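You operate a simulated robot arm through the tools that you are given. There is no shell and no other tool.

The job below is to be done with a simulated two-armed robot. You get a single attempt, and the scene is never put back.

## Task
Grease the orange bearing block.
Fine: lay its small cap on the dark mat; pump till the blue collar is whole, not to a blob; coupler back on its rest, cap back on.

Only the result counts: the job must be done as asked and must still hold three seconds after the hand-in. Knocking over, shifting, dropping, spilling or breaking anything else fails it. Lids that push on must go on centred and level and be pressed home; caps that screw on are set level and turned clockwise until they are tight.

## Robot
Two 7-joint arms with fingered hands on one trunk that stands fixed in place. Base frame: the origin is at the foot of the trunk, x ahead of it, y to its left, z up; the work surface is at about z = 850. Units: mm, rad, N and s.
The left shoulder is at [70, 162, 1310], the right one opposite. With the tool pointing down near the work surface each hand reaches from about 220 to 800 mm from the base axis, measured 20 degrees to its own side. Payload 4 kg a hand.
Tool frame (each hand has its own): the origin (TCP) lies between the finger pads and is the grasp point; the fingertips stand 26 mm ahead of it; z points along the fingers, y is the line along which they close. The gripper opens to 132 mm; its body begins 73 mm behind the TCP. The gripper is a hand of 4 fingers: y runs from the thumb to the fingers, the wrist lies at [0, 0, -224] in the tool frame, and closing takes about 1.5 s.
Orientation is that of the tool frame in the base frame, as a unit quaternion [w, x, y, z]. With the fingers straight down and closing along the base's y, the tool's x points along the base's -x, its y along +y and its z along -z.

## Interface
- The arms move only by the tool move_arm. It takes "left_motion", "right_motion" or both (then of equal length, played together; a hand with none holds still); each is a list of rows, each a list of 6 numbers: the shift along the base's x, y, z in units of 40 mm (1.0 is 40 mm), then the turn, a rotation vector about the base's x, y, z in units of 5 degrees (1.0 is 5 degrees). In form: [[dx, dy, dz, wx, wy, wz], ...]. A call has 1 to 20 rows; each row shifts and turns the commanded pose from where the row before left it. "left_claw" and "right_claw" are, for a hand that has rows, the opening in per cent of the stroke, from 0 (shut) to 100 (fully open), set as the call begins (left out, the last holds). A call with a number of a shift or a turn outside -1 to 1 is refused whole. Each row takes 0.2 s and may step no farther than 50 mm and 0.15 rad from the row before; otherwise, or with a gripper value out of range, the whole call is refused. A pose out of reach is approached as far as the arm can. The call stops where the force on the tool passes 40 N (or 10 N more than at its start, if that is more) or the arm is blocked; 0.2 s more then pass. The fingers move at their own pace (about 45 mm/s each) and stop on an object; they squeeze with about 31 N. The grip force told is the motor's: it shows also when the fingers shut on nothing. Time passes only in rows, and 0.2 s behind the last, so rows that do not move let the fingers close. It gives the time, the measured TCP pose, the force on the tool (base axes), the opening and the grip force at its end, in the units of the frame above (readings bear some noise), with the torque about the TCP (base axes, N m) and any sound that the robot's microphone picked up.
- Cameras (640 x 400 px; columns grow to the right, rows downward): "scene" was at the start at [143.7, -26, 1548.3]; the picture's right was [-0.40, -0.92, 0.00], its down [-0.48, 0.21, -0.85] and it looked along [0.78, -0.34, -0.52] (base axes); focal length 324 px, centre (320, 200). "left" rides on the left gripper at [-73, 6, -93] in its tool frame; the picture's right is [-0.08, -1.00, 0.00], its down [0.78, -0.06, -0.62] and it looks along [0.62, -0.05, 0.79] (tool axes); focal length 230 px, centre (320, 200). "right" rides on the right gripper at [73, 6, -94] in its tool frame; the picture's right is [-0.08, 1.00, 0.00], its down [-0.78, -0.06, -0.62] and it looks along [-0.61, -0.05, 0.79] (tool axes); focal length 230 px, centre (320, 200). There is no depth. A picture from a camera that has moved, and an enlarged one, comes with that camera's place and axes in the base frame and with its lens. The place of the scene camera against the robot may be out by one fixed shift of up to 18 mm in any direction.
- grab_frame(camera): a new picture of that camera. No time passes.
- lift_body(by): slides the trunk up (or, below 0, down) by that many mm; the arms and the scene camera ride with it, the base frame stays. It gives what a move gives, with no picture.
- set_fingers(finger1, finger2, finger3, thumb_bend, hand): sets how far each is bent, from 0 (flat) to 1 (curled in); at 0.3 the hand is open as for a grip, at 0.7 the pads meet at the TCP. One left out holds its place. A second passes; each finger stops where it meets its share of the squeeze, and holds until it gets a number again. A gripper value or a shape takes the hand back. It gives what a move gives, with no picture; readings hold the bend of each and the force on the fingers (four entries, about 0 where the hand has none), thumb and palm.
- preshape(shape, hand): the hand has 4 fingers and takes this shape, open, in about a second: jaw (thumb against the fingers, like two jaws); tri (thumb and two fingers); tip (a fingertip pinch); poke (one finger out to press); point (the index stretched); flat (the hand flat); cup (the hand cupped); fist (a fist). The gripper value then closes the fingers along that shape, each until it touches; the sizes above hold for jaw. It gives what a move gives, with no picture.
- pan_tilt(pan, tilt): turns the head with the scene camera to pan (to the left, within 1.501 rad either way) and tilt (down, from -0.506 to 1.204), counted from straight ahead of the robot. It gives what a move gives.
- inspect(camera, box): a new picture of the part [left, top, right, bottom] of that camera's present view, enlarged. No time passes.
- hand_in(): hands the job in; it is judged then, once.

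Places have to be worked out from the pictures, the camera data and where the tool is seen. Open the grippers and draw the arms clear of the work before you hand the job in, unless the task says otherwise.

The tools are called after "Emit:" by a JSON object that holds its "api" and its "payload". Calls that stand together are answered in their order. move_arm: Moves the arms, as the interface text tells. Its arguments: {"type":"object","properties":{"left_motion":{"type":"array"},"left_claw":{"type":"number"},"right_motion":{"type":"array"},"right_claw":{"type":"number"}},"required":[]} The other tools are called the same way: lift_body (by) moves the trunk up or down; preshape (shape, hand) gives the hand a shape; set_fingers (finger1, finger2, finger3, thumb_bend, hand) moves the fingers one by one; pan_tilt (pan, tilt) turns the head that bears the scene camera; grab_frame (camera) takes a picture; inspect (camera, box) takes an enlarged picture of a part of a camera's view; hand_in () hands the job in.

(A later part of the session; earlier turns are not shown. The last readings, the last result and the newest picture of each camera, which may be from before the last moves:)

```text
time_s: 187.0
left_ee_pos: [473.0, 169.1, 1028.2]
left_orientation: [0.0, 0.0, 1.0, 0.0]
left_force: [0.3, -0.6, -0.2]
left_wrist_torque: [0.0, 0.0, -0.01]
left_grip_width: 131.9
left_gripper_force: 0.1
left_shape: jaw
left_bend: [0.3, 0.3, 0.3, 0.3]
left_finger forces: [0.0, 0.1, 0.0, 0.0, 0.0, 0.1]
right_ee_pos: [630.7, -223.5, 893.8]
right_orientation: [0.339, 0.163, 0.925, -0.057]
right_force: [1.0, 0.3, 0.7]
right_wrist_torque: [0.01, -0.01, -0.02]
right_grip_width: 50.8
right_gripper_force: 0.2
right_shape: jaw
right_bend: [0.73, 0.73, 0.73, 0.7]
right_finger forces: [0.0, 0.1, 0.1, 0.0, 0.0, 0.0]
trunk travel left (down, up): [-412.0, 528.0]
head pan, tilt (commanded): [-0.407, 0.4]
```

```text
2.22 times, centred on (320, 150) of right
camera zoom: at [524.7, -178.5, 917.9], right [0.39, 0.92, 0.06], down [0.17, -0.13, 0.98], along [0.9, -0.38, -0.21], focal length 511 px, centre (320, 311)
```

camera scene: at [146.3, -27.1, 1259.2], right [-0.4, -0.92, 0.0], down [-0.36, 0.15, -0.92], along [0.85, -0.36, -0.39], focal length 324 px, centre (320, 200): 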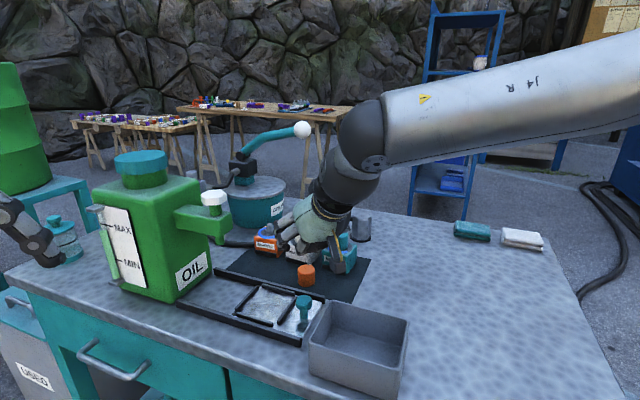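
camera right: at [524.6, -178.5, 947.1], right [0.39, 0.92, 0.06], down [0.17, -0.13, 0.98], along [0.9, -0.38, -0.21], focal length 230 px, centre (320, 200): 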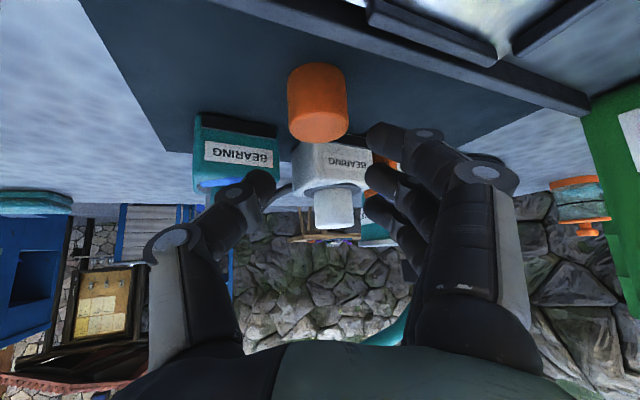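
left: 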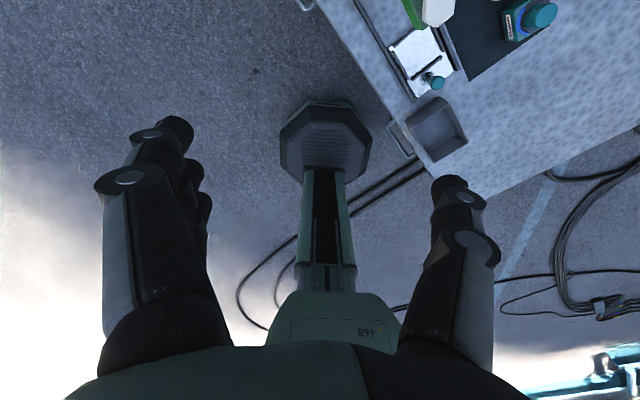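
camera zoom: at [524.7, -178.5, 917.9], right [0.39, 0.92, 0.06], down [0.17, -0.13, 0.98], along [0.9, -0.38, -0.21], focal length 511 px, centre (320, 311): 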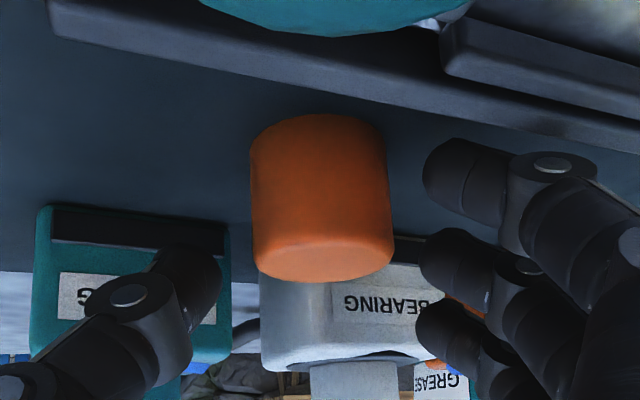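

No contact yet. Two more millimetres, then I close.

Emit:
{"api": "lift_body", "payload": {"by": -2}}

Emit:
{"api": "set_fingers", "payload": {"hand": "right", "finger1": 0.8, "finger2": 0.8, "thumb_bend": 0.78}}

Emit:
{"api": "inspect", "payload": {"camera": "right", "box": [200, 60, 440, 240]}}

Emit:
{"api": "inspect", "payload": {"camera": "scene", "box": [250, 180, 350, 260]}}

```text
time_s: 187.5
left_ee_pos: [472.2, 169.0, 1026.7]
left_orientation: [0.0, 0.0, 1.0, 0.0]
left_force: [-0.9, -0.5, 0.1]
left_wrist_torque: [-0.01, 0.02, -0.01]
left_grip_width: 131.8
left_gripper_force: 0.0
left_shape: jaw
left_bend: [0.3, 0.3, 0.3, 0.3]
left_finger forces: [0.0, 0.0, 0.1, 0.0, 0.1, 0.1]
right_ee_pos: [630.9, -221.9, 892.7]
right_orientation: [0.338, 0.163, 0.925, -0.057]
right_force: [-0.2, -0.4, -0.6]
right_wrist_torque: [0.01, 0.03, 0.0]
right_grip_width: 50.9
right_gripper_force: 0.1
right_shape: jaw
right_bend: [0.73, 0.73, 0.73, 0.7]
right_finger forces: [0.1, 0.0, 0.0, 0.0, 0.1, 0.0]
trunk travel left (down, up): [-410.0, 530.0]
head pan, tilt (commanded): [-0.407, 0.4]
```

```text
time_s: 188.5
left_ee_pos: [471.4, 169.1, 1027.0]
left_orientation: [0.0, -0.001, 1.0, 0.0]
left_force: [-0.8, -0.7, -0.2]
left_wrist_torque: [0.04, -0.02, -0.02]
left_grip_width: 131.7
left_gripper_force: 0.1
left_shape: jaw
left_bend: [0.3, 0.3, 0.3, 0.3]
left_finger forces: [0.0, 0.0, 0.0, 0.1, 0.1, 0.0]
right_ee_pos: [631.8, -222.7, 892.9]
right_orientation: [0.338, 0.163, 0.925, -0.057]
right_force: [-0.2, -1.7, 4.4]
right_wrist_torque: [0.0, 0.04, 0.03]
right_grip_width: 30.9
right_gripper_force: 23.0
right_shape: fingers
right_bend: [0.76, 0.76, 0.73, 0.68]
right_finger forces: [12.2, 11.1, 0.0, 0.0, 22.3, 0.1]
trunk travel left (down, up): [-410.0, 530.0]
head pan, tilt (commanded): [-0.407, 0.4]
```

```text
2.22 times, centred on (320, 150) of right
camera zoom: at [524.5, -178.7, 916.3], right [0.39, 0.92, 0.06], down [0.17, -0.13, 0.98], along [0.9, -0.38, -0.21], focal length 511 px, centre (320, 311)
```

zoom: 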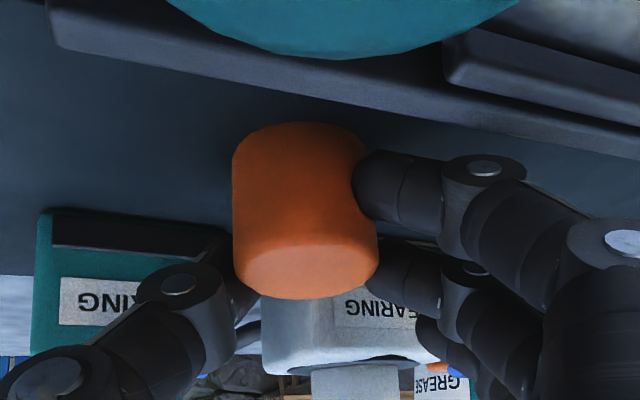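

```text
5.00 times, centred on (300, 220) of scene
camera zoom: at [145.7, -27.2, 1183.3], right [-0.4, -0.92, 0.0], down [-0.36, 0.15, -0.92], along [0.85, -0.36, -0.39], focal length 1619 px, centre (420, 100)
```

zoom: 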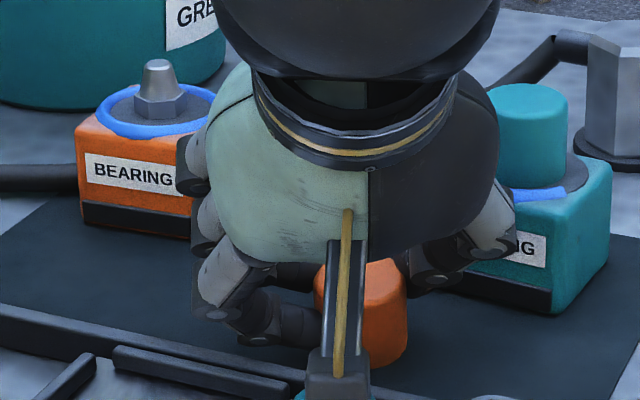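

A firm three-point grip with the cap nearly upright. I lift it.

Emit:
{"api": "lift_body", "payload": {"by": 60}}

Emit:
{"api": "grab_frame", "payload": {"camera": "right"}}

Emit:
{"api": "inspect", "payload": {"camera": "scene", "box": [240, 180, 360, 280]}}

```text
time_s: 189.5
left_ee_pos: [473.5, 169.4, 1085.9]
left_orientation: [0.0, 0.001, 1.0, 0.0]
left_force: [0.3, -0.8, -0.1]
left_wrist_torque: [-0.01, 0.04, 0.0]
left_grip_width: 131.7
left_gripper_force: 0.1
left_shape: jaw
left_bend: [0.3, 0.3, 0.3, 0.3]
left_finger forces: [0.1, 0.0, 0.1, 0.0, 0.0, 0.1]
right_ee_pos: [631.1, -222.2, 951.2]
right_orientation: [0.337, 0.162, 0.926, -0.057]
right_force: [-1.0, 0.1, 0.2]
right_wrist_torque: [0.03, 0.02, 0.01]
right_grip_width: 30.2
right_gripper_force: 21.2
right_shape: fingers
right_bend: [0.76, 0.76, 0.73, 0.68]
right_finger forces: [11.4, 10.4, 0.0, 0.0, 20.3, 0.0]
trunk travel left (down, up): [-470.0, 470.0]
head pan, tilt (commanded): [-0.407, 0.4]
```

```text
taken
camera right: at [525.0, -178.5, 975.7], right [0.39, 0.92, 0.06], down [0.17, -0.13, 0.98], along [0.9, -0.38, -0.21], focal length 230 px, centre (320, 200)
```

right: 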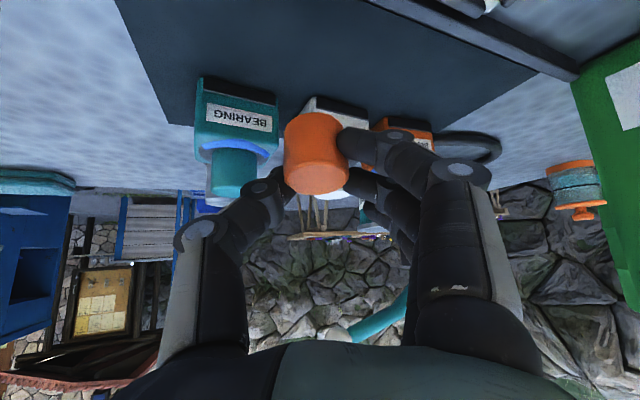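

```text
4.00 times, centred on (300, 230) of scene
camera zoom: at [146.5, -27.1, 1243.2], right [-0.4, -0.92, 0.0], down [-0.36, 0.15, -0.92], along [0.85, -0.36, -0.39], focal length 1295 px, centre (400, 80)
```

zoom: 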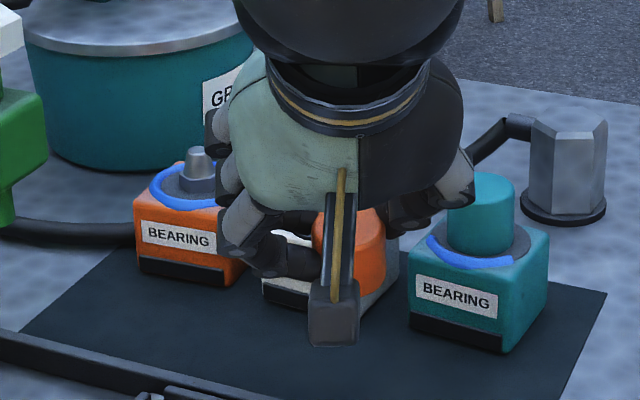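

The cap is held. I raise the trunk for reach and swing the hand round toward the orange block.

Emit:
{"api": "lift_body", "payload": {"by": 75}}

Emit:
{"api": "move_arm", "payload": {"right_motion": [[0.2, -0.1, 0, 0, 0, 1], [0.25, -0.1, 0, 0, 0, 1], [0.25, 0, 0, 0, 0, 1], [0.25, 0, 0, 0, 0, 1], [0.25, 0, 0, 0, 0, 1], [0.25, 0, 0, 0, 0, 1], [0.25, 0, 0, 0, 0, 1], [0.25, 0, 0, 0, 0, 1], [0.25, 0, 0, 0, 0, 1], [0.25, 0, 0, 0, 0, 1], [0, 0, 0, 0, 0, 0]]}}

Emit:
{"api": "grab_frame", "payload": {"camera": "right"}}

Emit:
{"api": "grab_frame", "payload": {"camera": "scene"}}

```text
time_s: 190.6
left_ee_pos: [472.4, 167.9, 1160.6]
left_orientation: [-0.001, 0.0, 1.0, -0.001]
left_force: [-0.4, -0.1, -0.1]
left_wrist_torque: [-0.03, -0.05, 0.03]
left_grip_width: 131.8
left_gripper_force: 0.1
left_shape: jaw
left_bend: [0.3, 0.3, 0.3, 0.3]
left_finger forces: [0.0, 0.0, 0.0, 0.1, 0.0, 0.1]
right_ee_pos: [631.8, -222.3, 1027.0]
right_orientation: [0.337, 0.163, 0.925, -0.056]
right_force: [0.1, 0.6, 0.0]
right_wrist_torque: [0.0, -0.03, -0.02]
right_grip_width: 30.6
right_gripper_force: 20.3
right_shape: fingers
right_bend: [0.76, 0.76, 0.73, 0.68]
right_finger forces: [11.4, 10.3, 0.0, 0.1, 20.3, 0.1]
trunk travel left (down, up): [-545.0, 395.0]
head pan, tilt (commanded): [-0.407, 0.4]
```

```text
time_s: 193.0
left_ee_pos: [473.5, 168.2, 1161.7]
left_orientation: [0.0, 0.0, 1.0, 0.0]
left_force: [0.3, -0.1, -0.2]
left_wrist_torque: [0.01, -0.02, -0.01]
left_grip_width: 131.8
left_gripper_force: 0.1
left_shape: jaw
left_bend: [0.3, 0.3, 0.3, 0.3]
left_finger forces: [0.0, 0.0, 0.1, 0.0, 0.1, 0.1]
right_ee_pos: [728.9, -230.9, 1027.3]
right_orientation: [0.33, -0.243, 0.907, 0.092]
right_force: [0.3, 0.3, -0.2]
right_wrist_torque: [-0.02, -0.01, -0.01]
right_grip_width: 29.7
right_gripper_force: 20.7
right_shape: fingers
right_bend: [0.75, 0.76, 0.73, 0.68]
right_finger forces: [12.3, 9.9, 0.1, 0.1, 20.1, 0.0]
trunk travel left (down, up): [-545.0, 395.0]
head pan, tilt (commanded): [-0.407, 0.4]
```

```text
taken
camera right: at [627.3, -284.9, 1051.5], right [-0.45, 0.89, 0.06], down [0.21, 0.05, 0.98], along [0.87, 0.45, -0.21], focal length 230 px, centre (320, 200)
```

right: 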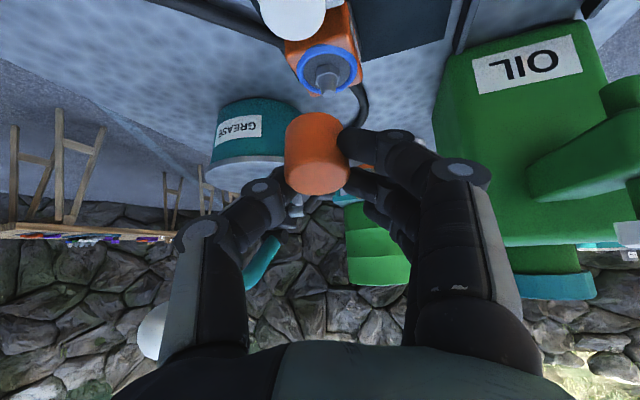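

```text
taken
camera scene: at [145.9, -27.0, 1318.3], right [-0.4, -0.92, 0.0], down [-0.36, 0.15, -0.92], along [0.85, -0.36, -0.39], focal length 324 px, centre (320, 200)
```

scene: 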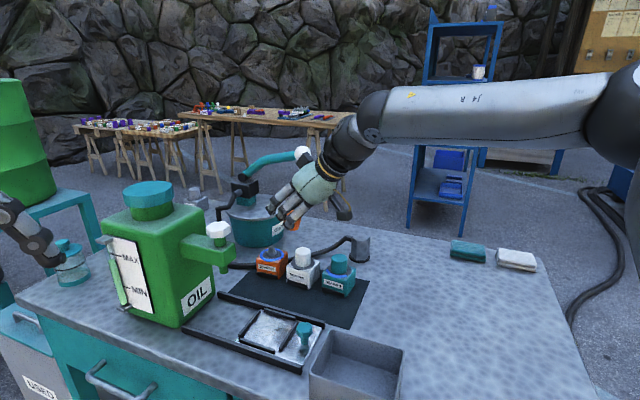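

In good posture again. I move to just above the nipple.

Emit:
{"api": "move_arm", "payload": {"right_motion": [[0.35, 0.3, -0.2, 0, 0, 0], [0.35, 0.3, -0.3, 0, 0, 0], [0.35, 0.3, -0.35, 0, 0, 0], [0, 0, 0, 0, 0, 0]]}}

Emit:
{"api": "inspect", "payload": {"camera": "right", "box": [240, 20, 400, 220]}}

Emit:
{"api": "inspect", "payload": {"camera": "scene", "box": [245, 205, 315, 265]}}

```text
time_s: 194.0
left_ee_pos: [472.6, 167.6, 1161.7]
left_orientation: [-0.001, 0.0, 1.0, 0.0]
left_force: [0.9, 0.2, 0.1]
left_wrist_torque: [0.0, -0.03, -0.02]
left_grip_width: 131.7
left_gripper_force: 0.1
left_shape: jaw
left_bend: [0.3, 0.3, 0.3, 0.3]
left_finger forces: [0.0, 0.1, 0.0, 0.1, 0.0, 0.0]
right_ee_pos: [771.9, -196.1, 993.5]
right_orientation: [0.33, -0.244, 0.908, 0.092]
right_force: [0.6, 0.2, 0.0]
right_wrist_torque: [-0.04, -0.03, -0.01]
right_grip_width: 29.6
right_gripper_force: 20.9
right_shape: fingers
right_bend: [0.75, 0.76, 0.73, 0.68]
right_finger forces: [12.5, 9.8, 0.1, 0.0, 20.0, 0.0]
trunk travel left (down, up): [-545.0, 395.0]
head pan, tilt (commanded): [-0.407, 0.4]
```

```text
2.00 times, centred on (320, 120) of right
camera zoom: at [668.7, -249.2, 1016.8], right [-0.45, 0.89, 0.05], down [0.21, 0.04, 0.98], along [0.87, 0.45, -0.21], focal length 460 px, centre (320, 360)
```

zoom: 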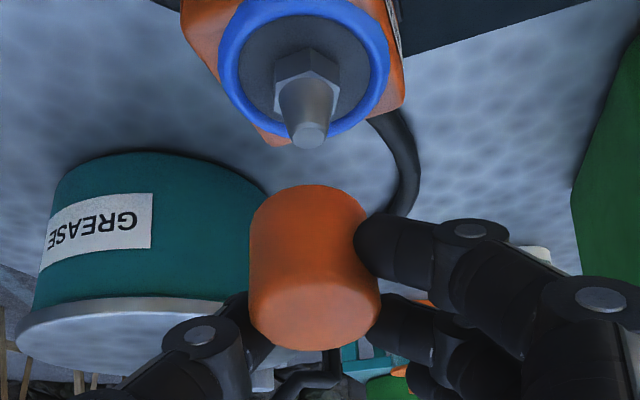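

```text
6.67 times, centred on (280, 235) of scene
camera zoom: at [145.5, -27.1, 1318.3], right [-0.4, -0.92, 0.0], down [-0.36, 0.15, -0.92], along [0.85, -0.36, -0.39], focal length 2159 px, centre (587, -33)
```

zoom: 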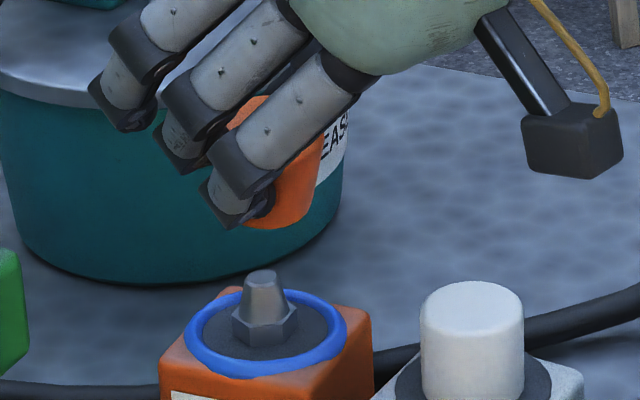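

The collar is whole and even. I zoom in to see how level the cap is in the fingers.

Emit:
{"api": "inspect", "payload": {"camera": "scene", "box": [258, 212, 298, 242]}}

Emit:
{"api": "inspect", "payload": {"camera": "right", "box": [270, 70, 370, 210]}}

```text
13.33 times, centred on (278, 227) of scene
camera zoom: at [145.5, -27.1, 1318.3], right [-0.4, -0.92, 0.0], down [-0.36, 0.15, -0.92], along [0.85, -0.36, -0.39], focal length 4317 px, centre (880, -160)
```

zoom: 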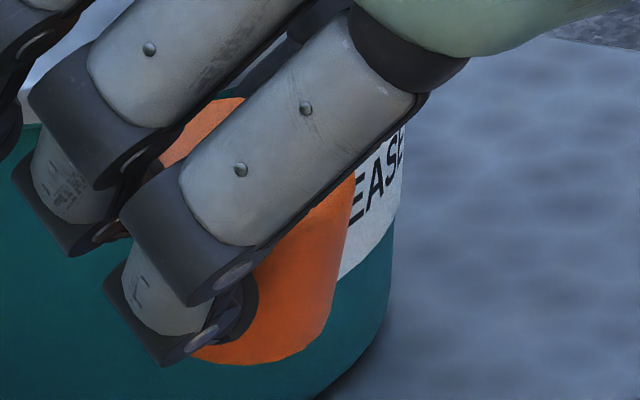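

```text
2.86 times, centred on (320, 140) of right
camera zoom: at [668.7, -249.2, 1016.8], right [-0.45, 0.89, 0.05], down [0.21, 0.04, 0.98], along [0.87, 0.45, -0.21], focal length 657 px, centre (320, 371)
```

zoom: 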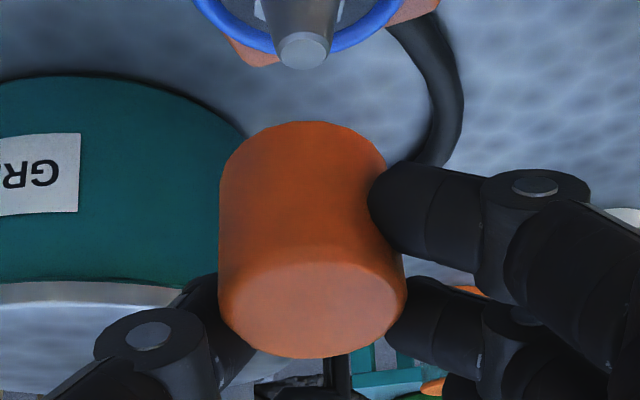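

The cap is tipped about 12 degrees (bottom forward), which the collar will level when it is set down. I align the cap's mouth with the nipple tip first.

Emit:
{"api": "move_arm", "payload": {"right_motion": [[0.06, 0.065, -0.1, 0, 0, 0], [0.06, 0.065, -0.1, 0, 0, 0], [0, 0, 0, 0, 0, 0]]}}

Emit:
{"api": "inspect", "payload": {"camera": "right", "box": [240, 20, 400, 220]}}

Emit:
{"api": "inspect", "payload": {"camera": "scene", "box": [250, 210, 310, 255]}}

```text
time_s: 194.8
left_ee_pos: [474.2, 169.0, 1161.0]
left_orientation: [0.0, 0.0, 1.0, 0.0]
left_force: [1.2, -1.1, 0.4]
left_wrist_torque: [0.02, -0.02, 0.0]
left_grip_width: 131.8
left_gripper_force: 0.0
left_shape: jaw
left_bend: [0.3, 0.3, 0.3, 0.3]
left_finger forces: [0.0, 0.0, 0.0, 0.0, 0.1, 0.1]
right_ee_pos: [776.1, -188.9, 984.4]
right_orientation: [0.331, -0.243, 0.907, 0.092]
right_force: [-0.4, 0.3, 0.3]
right_wrist_torque: [0.03, 0.03, 0.02]
right_grip_width: 29.9
right_gripper_force: 20.6
right_shape: fingers
right_bend: [0.75, 0.76, 0.73, 0.68]
right_finger forces: [12.5, 9.6, 0.0, 0.0, 20.0, 0.1]
trunk travel left (down, up): [-545.0, 395.0]
head pan, tilt (commanded): [-0.407, 0.4]
```

```text
2.00 times, centred on (320, 120) of right
camera zoom: at [673.8, -243.5, 1008.7], right [-0.45, 0.89, 0.06], down [0.21, 0.04, 0.98], along [0.87, 0.45, -0.21], focal length 460 px, centre (320, 360)
```

zoom: 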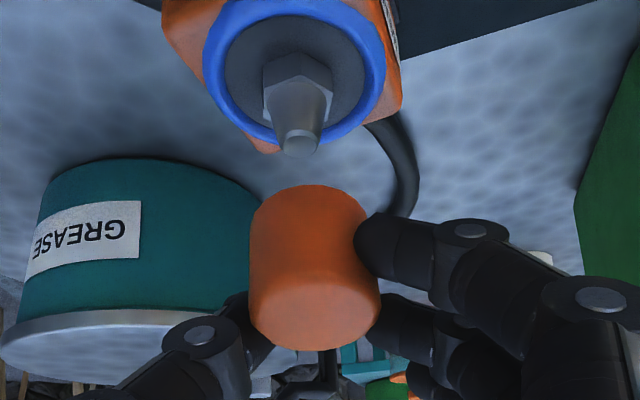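

```text
8.89 times, centred on (280, 232) of scene
camera zoom: at [146.3, -27.0, 1318.2], right [-0.4, -0.92, 0.0], down [-0.36, 0.15, -0.92], along [0.85, -0.36, -0.39], focal length 2878 px, centre (676, -89)
```

zoom: 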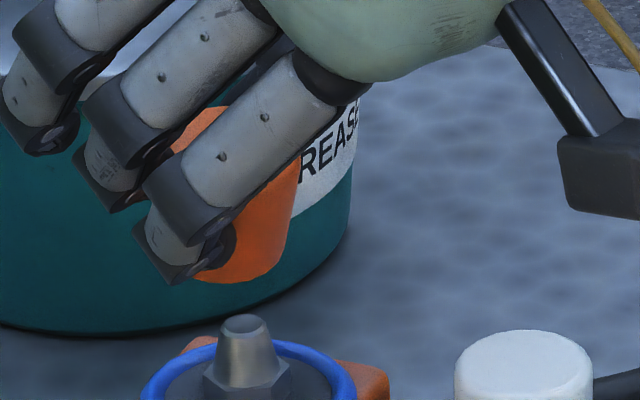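

A small 2 mm correction, then I lower so the nipple tip enters the cap.

Emit:
{"api": "move_arm", "payload": {"right_motion": [[0.014, -0.044, 0, 0, 0, 0], [0, 0, 0, 0, 0, 0]]}}

Emit:
{"api": "lift_body", "payload": {"by": -14}}

Emit:
{"api": "inspect", "payload": {"camera": "right", "box": [240, 20, 400, 220]}}

Emit:
{"api": "inspect", "payload": {"camera": "scene", "box": [250, 210, 310, 255]}}

```text
time_s: 195.4
left_ee_pos: [473.6, 168.7, 1162.4]
left_orientation: [-0.001, 0.0, 1.0, -0.001]
left_force: [0.7, -0.4, 0.4]
left_wrist_torque: [-0.02, 0.01, -0.02]
left_grip_width: 131.6
left_gripper_force: 0.0
left_shape: jaw
left_bend: [0.3, 0.3, 0.3, 0.3]
left_finger forces: [0.0, 0.0, 0.1, 0.1, 0.0, 0.0]
right_ee_pos: [776.6, -191.6, 985.3]
right_orientation: [0.33, -0.244, 0.907, 0.092]
right_force: [0.6, 0.0, -0.6]
right_wrist_torque: [-0.02, -0.02, -0.02]
right_grip_width: 29.6
right_gripper_force: 20.9
right_shape: fingers
right_bend: [0.75, 0.76, 0.73, 0.68]
right_finger forces: [12.5, 9.7, 0.1, 0.0, 20.0, 0.0]
trunk travel left (down, up): [-545.0, 395.0]
head pan, tilt (commanded): [-0.407, 0.4]
```

```text
time_s: 196.0
left_ee_pos: [473.0, 169.9, 1147.7]
left_orientation: [0.0, 0.0, 1.0, -0.001]
left_force: [-0.1, -0.1, 0.6]
left_wrist_torque: [-0.01, 0.0, 0.03]
left_grip_width: 131.8
left_gripper_force: 0.1
left_shape: jaw
left_bend: [0.3, 0.3, 0.3, 0.3]
left_finger forces: [0.1, 0.0, 0.0, 0.0, 0.0, 0.0]
right_ee_pos: [776.6, -191.8, 969.9]
right_orientation: [0.33, -0.243, 0.907, 0.092]
right_force: [-0.6, -0.2, 0.3]
right_wrist_torque: [-0.01, 0.0, -0.01]
right_grip_width: 29.8
right_gripper_force: 21.2
right_shape: fingers
right_bend: [0.75, 0.76, 0.73, 0.68]
right_finger forces: [12.4, 9.7, 0.1, 0.0, 20.0, 0.0]
trunk travel left (down, up): [-531.0, 409.0]
head pan, tilt (commanded): [-0.407, 0.4]
```

```text
2.00 times, centred on (320, 120) of right
camera zoom: at [674.1, -245.2, 994.6], right [-0.45, 0.89, 0.06], down [0.21, 0.04, 0.98], along [0.87, 0.45, -0.21], focal length 460 px, centre (320, 360)
```

zoom: 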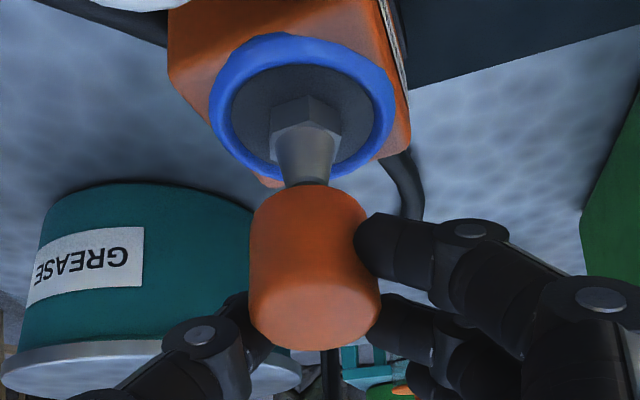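

```text
8.89 times, centred on (280, 232) of scene
camera zoom: at [146.1, -27.1, 1304.2], right [-0.4, -0.92, 0.0], down [-0.36, 0.15, -0.92], along [0.85, -0.36, -0.39], focal length 2878 px, centre (676, -89)
```

zoom: 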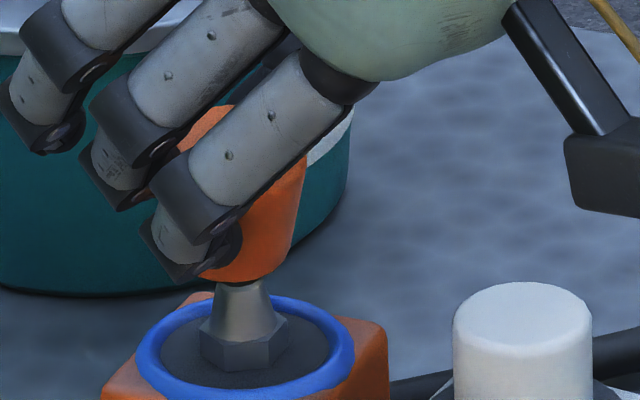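

Well aligned in both views. I continue lowering; the tip is entering the cap.

Emit:
{"api": "lift_body", "payload": {"by": -8}}

Emit:
{"api": "lift_body", "payload": {"by": -5}}

Emit:
{"api": "inspect", "payload": {"camera": "scene", "box": [250, 205, 310, 250]}}

Emit:
{"api": "inspect", "payload": {"camera": "right", "box": [240, 20, 400, 220]}}

```text
time_s: 196.6
left_ee_pos: [473.3, 169.1, 1139.9]
left_orientation: [0.0, 0.0, 1.0, 0.0]
left_force: [-0.9, 0.0, 0.0]
left_wrist_torque: [-0.03, -0.02, -0.02]
left_grip_width: 131.7
left_gripper_force: 0.0
left_shape: jaw
left_bend: [0.3, 0.3, 0.3, 0.3]
left_finger forces: [0.0, 0.0, 0.0, 0.0, 0.0, 0.0]
right_ee_pos: [776.4, -191.0, 963.8]
right_orientation: [0.33, -0.243, 0.908, 0.091]
right_force: [-0.7, -0.2, -0.4]
right_wrist_torque: [-0.03, 0.01, 0.0]
right_grip_width: 29.8
right_gripper_force: 21.3
right_shape: fingers
right_bend: [0.75, 0.76, 0.73, 0.68]
right_finger forces: [12.3, 9.6, 0.0, 0.0, 19.9, 0.0]
trunk travel left (down, up): [-523.0, 417.0]
head pan, tilt (commanded): [-0.407, 0.4]
```

```text
time_s: 197.2
left_ee_pos: [472.9, 169.5, 1134.3]
left_orientation: [0.001, 0.0, 1.0, 0.0]
left_force: [0.1, -0.9, 1.0]
left_wrist_torque: [0.04, 0.0, -0.05]
left_grip_width: 131.7
left_gripper_force: 0.1
left_shape: jaw
left_bend: [0.3, 0.3, 0.3, 0.3]
left_finger forces: [0.0, 0.1, 0.0, 0.1, 0.0, 0.0]
right_ee_pos: [775.7, -191.6, 958.1]
right_orientation: [0.33, -0.243, 0.907, 0.091]
right_force: [0.1, -0.3, 0.5]
right_wrist_torque: [0.0, 0.0, -0.02]
right_grip_width: 29.7
right_gripper_force: 21.0
right_shape: fingers
right_bend: [0.75, 0.76, 0.73, 0.68]
right_finger forces: [12.7, 9.7, 0.0, 0.0, 19.9, 0.0]
trunk travel left (down, up): [-518.0, 422.0]
head pan, tilt (commanded): [-0.407, 0.4]
```

```text
8.89 times, centred on (280, 228) of scene
camera zoom: at [146.0, -27.2, 1291.2], right [-0.4, -0.92, 0.0], down [-0.36, 0.15, -0.92], along [0.85, -0.36, -0.39], focal length 2878 px, centre (676, -44)
```

zoom: 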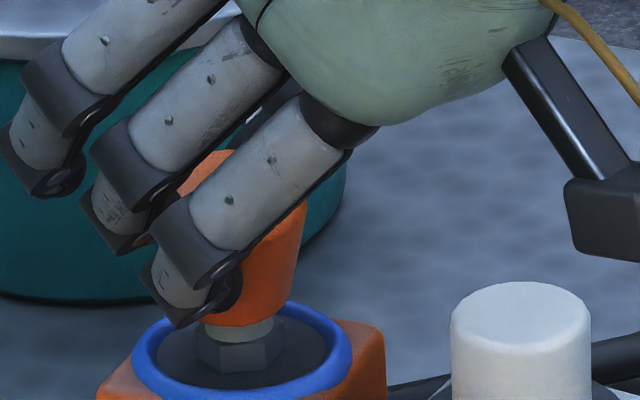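

```text
2.00 times, centred on (320, 120) of right
camera zoom: at [673.9, -245.4, 981.7], right [-0.45, 0.89, 0.06], down [0.21, 0.04, 0.98], along [0.87, 0.45, -0.21], focal length 460 px, centre (320, 360)
```

zoom: 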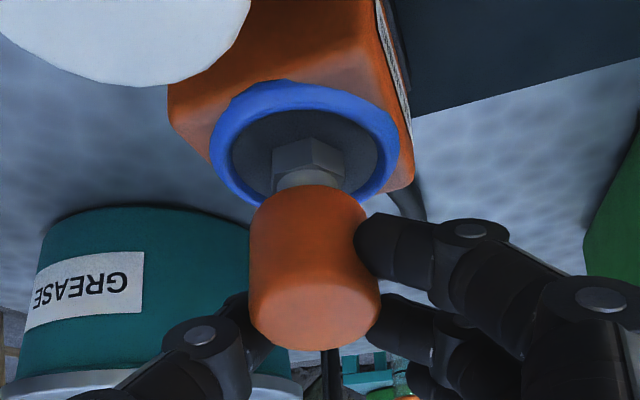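

The nipple is well inside the cap. I lower a bit more, then open finger 1 so it cannot press on the blue collar.

Emit:
{"api": "lift_body", "payload": {"by": -6}}

Emit:
{"api": "set_fingers", "payload": {"hand": "right", "finger1": 0.35}}

Emit:
{"api": "inspect", "payload": {"camera": "scene", "box": [250, 200, 310, 245]}}

Emit:
{"api": "inspect", "payload": {"camera": "right", "box": [240, 20, 480, 220]}}

```text
time_s: 197.7
left_ee_pos: [473.8, 169.1, 1128.6]
left_orientation: [0.0, 0.0, 1.0, 0.001]
left_force: [-0.6, -0.4, -1.0]
left_wrist_torque: [-0.05, 0.0, 0.01]
left_grip_width: 131.8
left_gripper_force: 0.0
left_shape: jaw
left_bend: [0.3, 0.3, 0.3, 0.3]
left_finger forces: [0.0, 0.1, 0.0, 0.0, 0.0, 0.1]
right_ee_pos: [777.3, -191.0, 951.6]
right_orientation: [0.331, -0.243, 0.907, 0.092]
right_force: [-1.2, -1.0, 0.4]
right_wrist_torque: [-0.06, 0.04, -0.01]
right_grip_width: 29.6
right_gripper_force: 21.9
right_shape: fingers
right_bend: [0.75, 0.76, 0.73, 0.68]
right_finger forces: [13.9, 10.5, 0.0, 0.0, 20.0, 0.0]
trunk travel left (down, up): [-512.0, 428.0]
head pan, tilt (commanded): [-0.407, 0.4]
```

```text
time_s: 198.7
left_ee_pos: [474.1, 168.4, 1128.7]
left_orientation: [0.0, 0.0, 1.0, 0.0]
left_force: [0.1, -0.2, 0.3]
left_wrist_torque: [-0.03, 0.01, 0.01]
left_grip_width: 131.7
left_gripper_force: 0.1
left_shape: jaw
left_bend: [0.3, 0.3, 0.3, 0.3]
left_finger forces: [0.0, 0.1, 0.1, 0.1, 0.1, 0.0]
right_ee_pos: [777.1, -190.5, 951.7]
right_orientation: [0.331, -0.244, 0.907, 0.092]
right_force: [-0.6, 0.5, -0.6]
right_wrist_torque: [0.01, 0.02, -0.02]
right_grip_width: 54.3
right_gripper_force: 0.0
right_shape: fingers
right_bend: [0.35, 0.77, 0.73, 0.77]
right_finger forces: [0.1, 0.0, 0.2, 0.0, 0.0, 0.0]
trunk travel left (down, up): [-512.0, 428.0]
head pan, tilt (commanded): [-0.407, 0.4]
```

```text
8.89 times, centred on (280, 222) of scene
camera zoom: at [146.3, -27.0, 1285.2], right [-0.4, -0.92, 0.0], down [-0.36, 0.15, -0.92], along [0.85, -0.36, -0.39], focal length 2878 px, centre (676, 0)
```

zoom: 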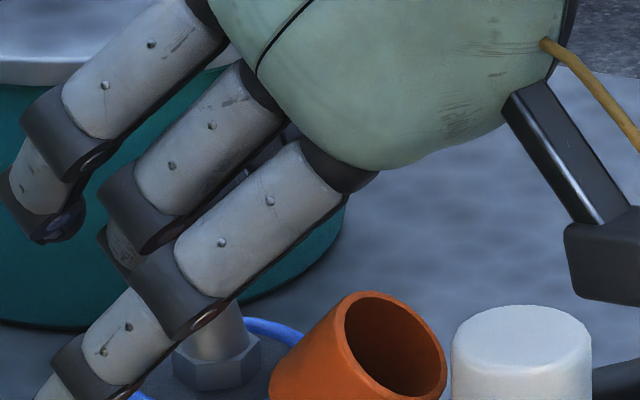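

```text
2.00 times, centred on (360, 120) of right
camera zoom: at [674.2, -245.1, 975.5], right [-0.45, 0.89, 0.06], down [0.21, 0.04, 0.98], along [0.87, 0.45, -0.21], focal length 460 px, centre (240, 360)
```

zoom: 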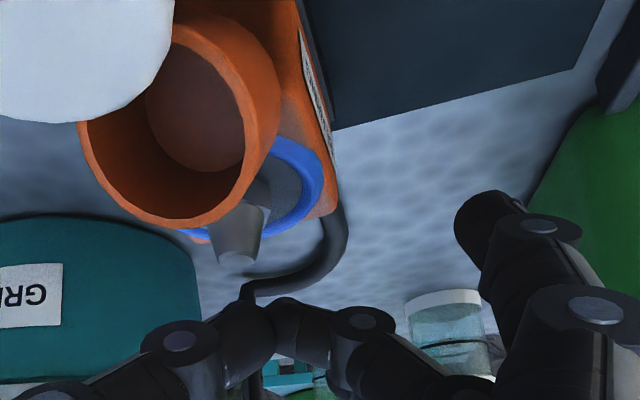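

The cap slipped out backward when finger 1 let go and is now lying between the orange and white blocks. I raise the hand carefully straight up and look.

Emit:
{"api": "lift_body", "payload": {"by": 20}}

Emit:
{"api": "lift_body", "payload": {"by": 50}}

Emit:
{"api": "grab_frame", "payload": {"camera": "right"}}

Emit:
{"api": "inspect", "payload": {"camera": "scene", "box": [240, 220, 350, 300]}}

```text
time_s: 199.4
left_ee_pos: [472.9, 169.7, 1149.7]
left_orientation: [-0.001, 0.001, 1.0, -0.001]
left_force: [0.2, 0.0, 0.6]
left_wrist_torque: [0.02, 0.01, -0.02]
left_grip_width: 131.7
left_gripper_force: 0.1
left_shape: jaw
left_bend: [0.3, 0.3, 0.3, 0.3]
left_finger forces: [0.1, 0.0, 0.0, 0.0, 0.0, 0.0]
right_ee_pos: [777.4, -192.5, 971.5]
right_orientation: [0.331, -0.242, 0.908, 0.091]
right_force: [-0.3, 0.1, 0.5]
right_wrist_torque: [0.01, 0.02, -0.01]
right_grip_width: 54.1
right_gripper_force: 0.0
right_shape: fingers
right_bend: [0.35, 0.77, 0.73, 0.77]
right_finger forces: [0.0, 0.0, 0.0, 0.0, 0.1, 0.1]
trunk travel left (down, up): [-532.0, 408.0]
head pan, tilt (commanded): [-0.407, 0.4]
```

```text
time_s: 200.3
left_ee_pos: [473.5, 169.2, 1198.4]
left_orientation: [0.0, 0.001, 1.0, 0.0]
left_force: [0.4, 0.6, 0.0]
left_wrist_torque: [0.0, 0.02, 0.0]
left_grip_width: 132.0
left_gripper_force: 0.1
left_shape: jaw
left_bend: [0.3, 0.3, 0.3, 0.3]
left_finger forces: [0.0, 0.0, 0.0, 0.0, 0.0, 0.0]
right_ee_pos: [777.4, -191.5, 1022.1]
right_orientation: [0.331, -0.244, 0.907, 0.092]
right_force: [0.6, 0.0, 0.1]
right_wrist_torque: [-0.01, -0.01, 0.04]
right_grip_width: 54.4
right_gripper_force: 0.0
right_shape: fingers
right_bend: [0.35, 0.77, 0.73, 0.77]
right_finger forces: [0.1, 0.1, 0.1, 0.1, 0.0, 0.0]
trunk travel left (down, up): [-582.0, 358.0]
head pan, tilt (commanded): [-0.407, 0.4]
```

```text
taken
camera right: at [674.3, -245.3, 1045.4], right [-0.45, 0.89, 0.06], down [0.21, 0.04, 0.98], along [0.87, 0.45, -0.21], focal length 230 px, centre (320, 200)
```

right: 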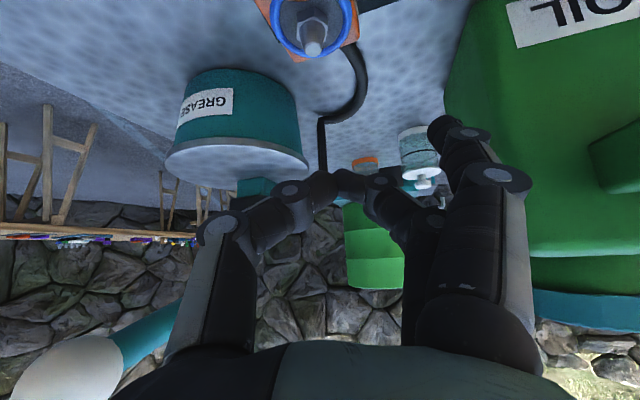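

```text
5.00 times, centred on (295, 260) of scene
camera zoom: at [146.5, -27.1, 1355.2], right [-0.4, -0.92, 0.0], down [-0.36, 0.15, -0.92], along [0.85, -0.36, -0.39], focal length 1619 px, centre (445, -100)
```

zoom: 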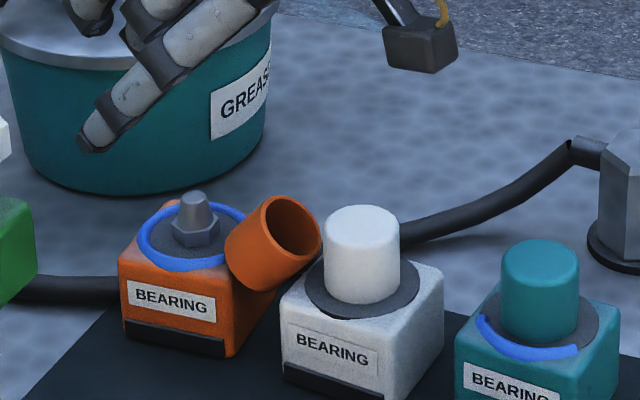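

The cap lies tilted between the orange and white blocks with its open end up, so it must be picked up and turned over. I back the hand off and try the fingertip-pinch shape, which should suit tight places better.

Emit:
{"api": "move_arm", "payload": {"right_motion": [[-0.5, -0.3, 0.2, 0, 0, 0], [-0.6, -0.4, 0.2, 0, 0, 0], [-0.6, -0.4, 0, 0, 0, 0], [0, 0, 0, 0, 0, 0]]}}

Emit:
{"api": "preshape", "payload": {"hand": "right", "shape": "tip"}}

Emit:
{"api": "grab_frame", "payload": {"camera": "right"}}

Emit:
{"api": "inspect", "payload": {"camera": "scene", "box": [230, 150, 390, 290]}}

```text
time_s: 201.3
left_ee_pos: [474.1, 169.3, 1198.2]
left_orientation: [-0.001, 0.0, 1.0, -0.001]
left_force: [-0.1, 0.0, 0.6]
left_wrist_torque: [0.01, 0.0, 0.0]
left_grip_width: 131.7
left_gripper_force: 0.0
left_shape: jaw
left_bend: [0.3, 0.3, 0.3, 0.3]
left_finger forces: [0.0, 0.0, 0.0, 0.0, 0.1, 0.0]
right_ee_pos: [709.3, -235.8, 1037.3]
right_orientation: [0.33, -0.243, 0.908, 0.091]
right_force: [0.0, -0.5, 0.0]
right_wrist_torque: [0.0, -0.01, 0.03]
right_grip_width: 54.3
right_gripper_force: 0.0
right_shape: fingers
right_bend: [0.35, 0.77, 0.73, 0.77]
right_finger forces: [0.0, 0.1, 0.0, 0.0, 0.1, 0.0]
trunk travel left (down, up): [-582.0, 358.0]
head pan, tilt (commanded): [-0.407, 0.4]
```

```text
time_s: 202.2
left_ee_pos: [473.7, 169.8, 1197.9]
left_orientation: [0.0, 0.0, 1.0, 0.0]
left_force: [0.0, 0.9, -0.3]
left_wrist_torque: [-0.01, 0.01, 0.01]
left_grip_width: 131.8
left_gripper_force: 0.0
left_shape: jaw
left_bend: [0.3, 0.3, 0.3, 0.3]
left_finger forces: [0.0, 0.1, 0.0, 0.0, 0.0, 0.1]
right_ee_pos: [709.1, -236.9, 1037.8]
right_orientation: [0.33, -0.243, 0.908, 0.091]
right_force: [-0.2, 0.0, 0.0]
right_wrist_torque: [-0.01, 0.02, -0.02]
right_grip_width: 132.1
right_gripper_force: 0.0
right_shape: tip
right_bend: [0.0, 0.3, 0.0, 0.3]
right_finger forces: [0.0, 0.0, 0.0, 0.0, 0.0, 0.1]
trunk travel left (down, up): [-582.0, 358.0]
head pan, tilt (commanded): [-0.407, 0.4]
```

```text
taken
camera right: at [606.5, -289.2, 1061.1], right [-0.45, 0.89, 0.06], down [0.21, 0.04, 0.98], along [0.87, 0.45, -0.21], focal length 230 px, centre (320, 200)
```

right: 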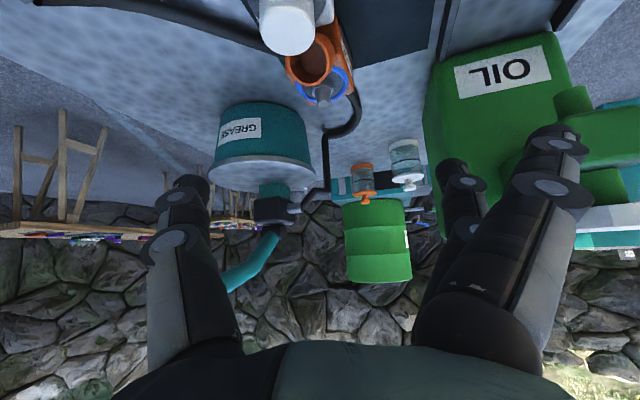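

```text
2.86 times, centred on (310, 220) of scene
camera zoom: at [146.2, -27.1, 1355.2], right [-0.4, -0.92, 0.0], down [-0.36, 0.15, -0.92], along [0.85, -0.36, -0.39], focal length 925 px, centre (349, 143)
```

zoom: 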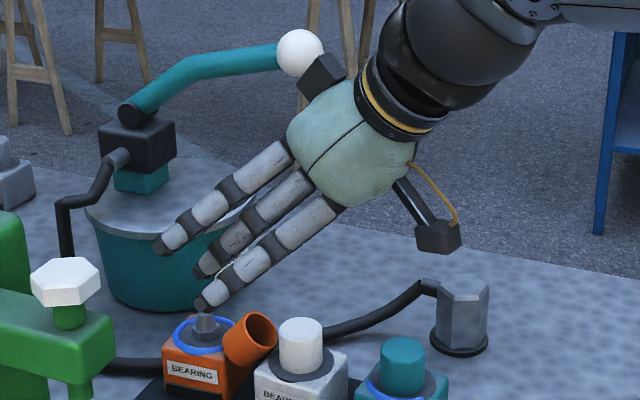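

In this shape only finger 2 and the thumb pinch, with the others flat out of the way. I measure the tilted cap from both views.

Emit:
{"api": "inspect", "payload": {"camera": "right", "box": [250, 0, 370, 120]}}

Emit:
{"api": "inspect", "payload": {"camera": "scene", "box": [265, 240, 325, 285]}}

```text
3.33 times, centred on (310, 60) of right
camera zoom: at [606.5, -289.2, 1061.1], right [-0.45, 0.89, 0.06], down [0.21, 0.04, 0.98], along [0.87, 0.45, -0.21], focal length 767 px, centre (353, 667)
```

zoom: 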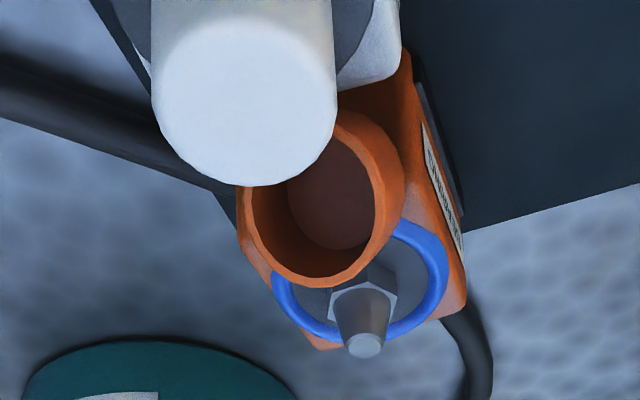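

```text
8.89 times, centred on (295, 262) of scene
camera zoom: at [146.2, -27.1, 1355.2], right [-0.4, -0.92, 0.0], down [-0.36, 0.15, -0.92], along [0.85, -0.36, -0.39], focal length 2878 px, centre (542, -356)
```

zoom: 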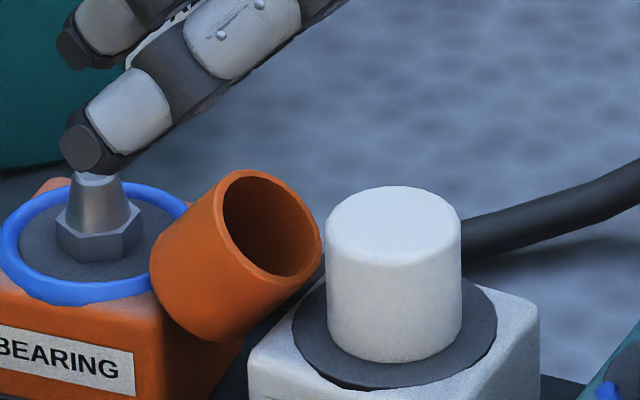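

I see straight into the cap: its axis points to azimuth 215 degrees, 46 degrees up, with the opening centred near (738, -221, 920). I line the hand up with that axis, opening the pinch to about 60 mm, and stop 50 mm short.

Emit:
{"api": "move_arm", "payload": {"right_motion": [[-0.05, -0.1, -0.6, 0, 0, 0.8], [-0.05, -0.1, -0.6, 0.46, -0.655, 0], [0, 0, -0.6, 0, 0, 0], [0, 0, 0, 0, 0, 0]], "right_claw": 45}}

Emit:
{"api": "grab_frame", "payload": {"camera": "right"}}

Emit:
{"api": "inspect", "payload": {"camera": "scene", "box": [240, 190, 340, 280]}}

```text
time_s: 203.2
left_ee_pos: [473.3, 168.5, 1197.5]
left_orientation: [0.0, -0.001, 1.0, 0.0]
left_force: [-0.1, -0.3, 0.1]
left_wrist_torque: [0.03, 0.01, 0.04]
left_grip_width: 131.9
left_gripper_force: 0.0
left_shape: jaw
left_bend: [0.3, 0.3, 0.3, 0.3]
left_finger forces: [0.0, 0.1, 0.0, 0.1, 0.0, 0.1]
right_ee_pos: [704.3, -243.5, 965.7]
right_orientation: [0.359, -0.27, 0.886, 0.113]
right_force: [0.2, 0.0, 0.3]
right_wrist_torque: [0.0, -0.01, -0.04]
right_grip_width: 60.1
right_gripper_force: 0.1
right_shape: tip
right_bend: [0.0, 0.73, 0.0, 0.7]
right_finger forces: [0.0, 0.1, 0.0, 0.0, 0.0, 0.1]
trunk travel left (down, up): [-582.0, 358.0]
head pan, tilt (commanded): [-0.407, 0.4]
```

```text
taken
camera right: at [604.4, -304.8, 982.0], right [-0.51, 0.86, 0.06], down [0.15, 0.02, 0.99], along [0.84, 0.52, -0.14], focal length 230 px, centre (320, 200)
```

right: 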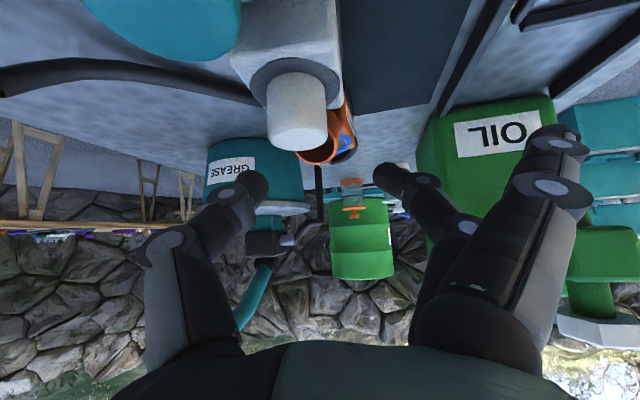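

```text
4.44 times, centred on (290, 235) of scene
camera zoom: at [146.0, -27.3, 1355.3], right [-0.4, -0.92, 0.0], down [-0.36, 0.15, -0.92], along [0.85, -0.36, -0.39], focal length 1439 px, centre (453, 44)
```

zoom: 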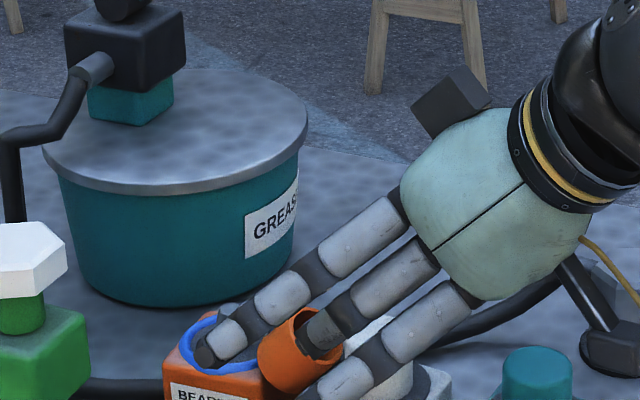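

Aligned within 3 mm, and the thumb clears the white cap. I advance half of the way along the cap's axis.

Emit:
{"api": "move_arm", "payload": {"right_motion": [[0.19, 0.13, -0.22, 0, 0, 0], [0.19, 0.13, -0.22, 0, 0, 0], [0, 0, 0, 0, 0, 0]]}}

Emit:
{"api": "inspect", "payload": {"camera": "right", "box": [200, 60, 440, 240]}}

Emit:
{"api": "inspect", "payload": {"camera": "scene", "box": [250, 210, 330, 280]}}

```text
time_s: 204.0
left_ee_pos: [473.9, 169.9, 1199.4]
left_orientation: [0.001, -0.001, 1.0, -0.001]
left_force: [-0.2, 0.8, 0.4]
left_wrist_torque: [0.01, -0.01, -0.01]
left_grip_width: 131.7
left_gripper_force: 0.1
left_shape: jaw
left_bend: [0.3, 0.3, 0.3, 0.3]
left_finger forces: [0.0, 0.0, 0.0, 0.0, 0.0, 0.0]
right_ee_pos: [720.1, -231.9, 948.3]
right_orientation: [0.358, -0.271, 0.886, 0.114]
right_force: [-0.5, 0.7, 0.2]
right_wrist_torque: [0.03, -0.01, 0.01]
right_grip_width: 60.3
right_gripper_force: 0.1
right_shape: tip
right_bend: [0.0, 0.73, 0.0, 0.7]
right_finger forces: [0.0, 0.0, 0.0, 0.0, 0.0, 0.0]
trunk travel left (down, up): [-582.0, 358.0]
head pan, tilt (commanded): [-0.407, 0.4]
```

```text
2.22 times, centred on (320, 150) of right
camera zoom: at [619.7, -294.6, 964.0], right [-0.51, 0.86, 0.06], down [0.15, 0.02, 0.99], along [0.85, 0.52, -0.14], focal length 511 px, centre (320, 311)
```

zoom: 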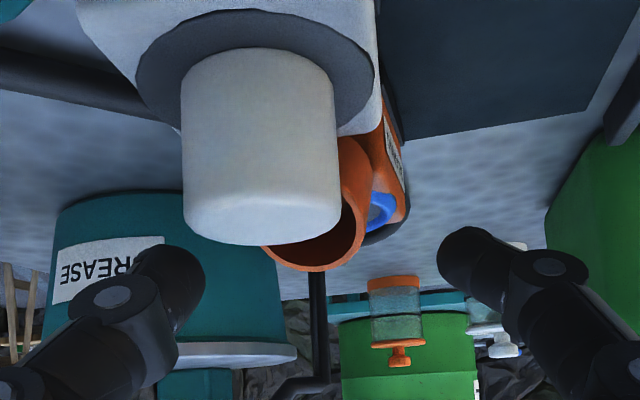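

```text
5.71 times, centred on (290, 245) of scene
camera zoom: at [146.0, -27.3, 1355.3], right [-0.4, -0.92, 0.0], down [-0.36, 0.15, -0.92], along [0.85, -0.36, -0.39], focal length 1850 px, centre (491, -57)
```

zoom: 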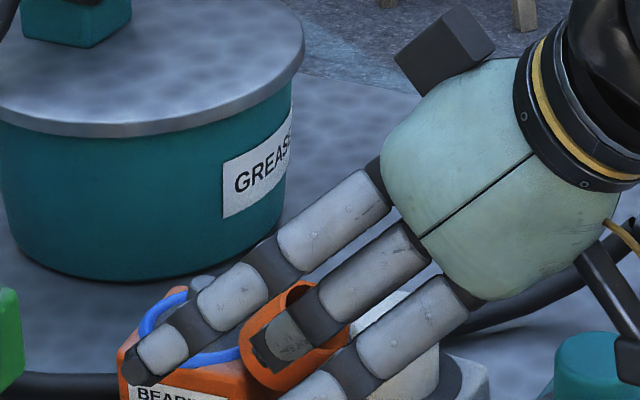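

The opening is centred ahead between thumb and finger. I advance further until the fingertips overlap the rim by about 15 mm.

Emit:
{"api": "move_arm", "payload": {"right_motion": [[0.13, 0.09, -0.16, 0, 0, 0], [0.13, 0.09, -0.16, 0, 0, 0], [0, 0, 0, 0, 0, 0]]}}

Emit:
{"api": "inspect", "payload": {"camera": "right", "box": [200, 60, 440, 240]}}

Emit:
{"api": "inspect", "payload": {"camera": "scene", "box": [250, 220, 330, 290]}}

```text
time_s: 204.8
left_ee_pos: [472.6, 169.3, 1199.7]
left_orientation: [-0.001, 0.0, 1.0, -0.001]
left_force: [-0.4, -0.5, -0.2]
left_wrist_torque: [0.0, 0.01, -0.01]
left_grip_width: 132.0
left_gripper_force: 0.0
left_shape: jaw
left_bend: [0.3, 0.3, 0.3, 0.3]
left_finger forces: [0.1, 0.0, 0.1, 0.0, 0.0, 0.1]
right_ee_pos: [729.3, -226.4, 935.4]
right_orientation: [0.359, -0.271, 0.886, 0.112]
right_force: [0.6, 0.5, -0.9]
right_wrist_torque: [-0.01, 0.01, -0.01]
right_grip_width: 60.2
right_gripper_force: 0.0
right_shape: tip
right_bend: [0.0, 0.73, 0.0, 0.7]
right_finger forces: [0.0, 0.1, 0.0, 0.1, 0.0, 0.0]
trunk travel left (down, up): [-582.0, 358.0]
head pan, tilt (commanded): [-0.407, 0.4]
```

```text
2.22 times, centred on (320, 150) of right
camera zoom: at [630.4, -287.6, 951.4], right [-0.51, 0.86, 0.06], down [0.15, 0.02, 0.99], along [0.84, 0.52, -0.14], focal length 511 px, centre (320, 311)
```

zoom: 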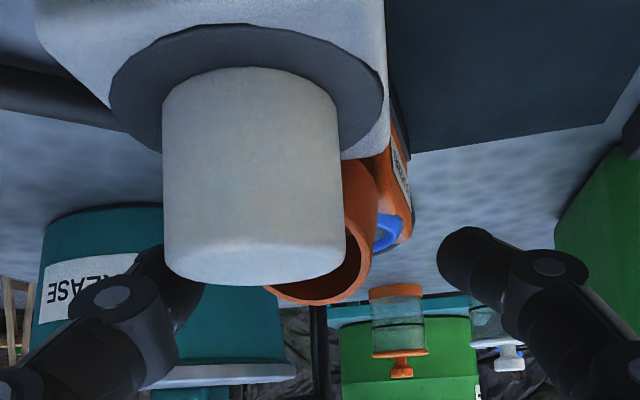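

```text
5.71 times, centred on (290, 255) of scene
camera zoom: at [146.0, -27.2, 1355.3], right [-0.4, -0.92, 0.0], down [-0.36, 0.15, -0.92], along [0.85, -0.36, -0.39], focal length 1850 px, centre (491, -114)
```

zoom: 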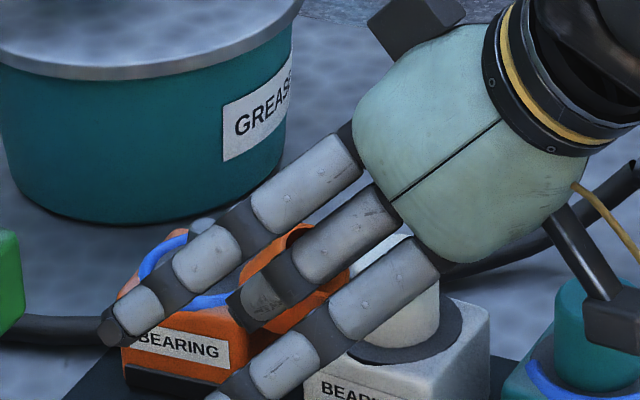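

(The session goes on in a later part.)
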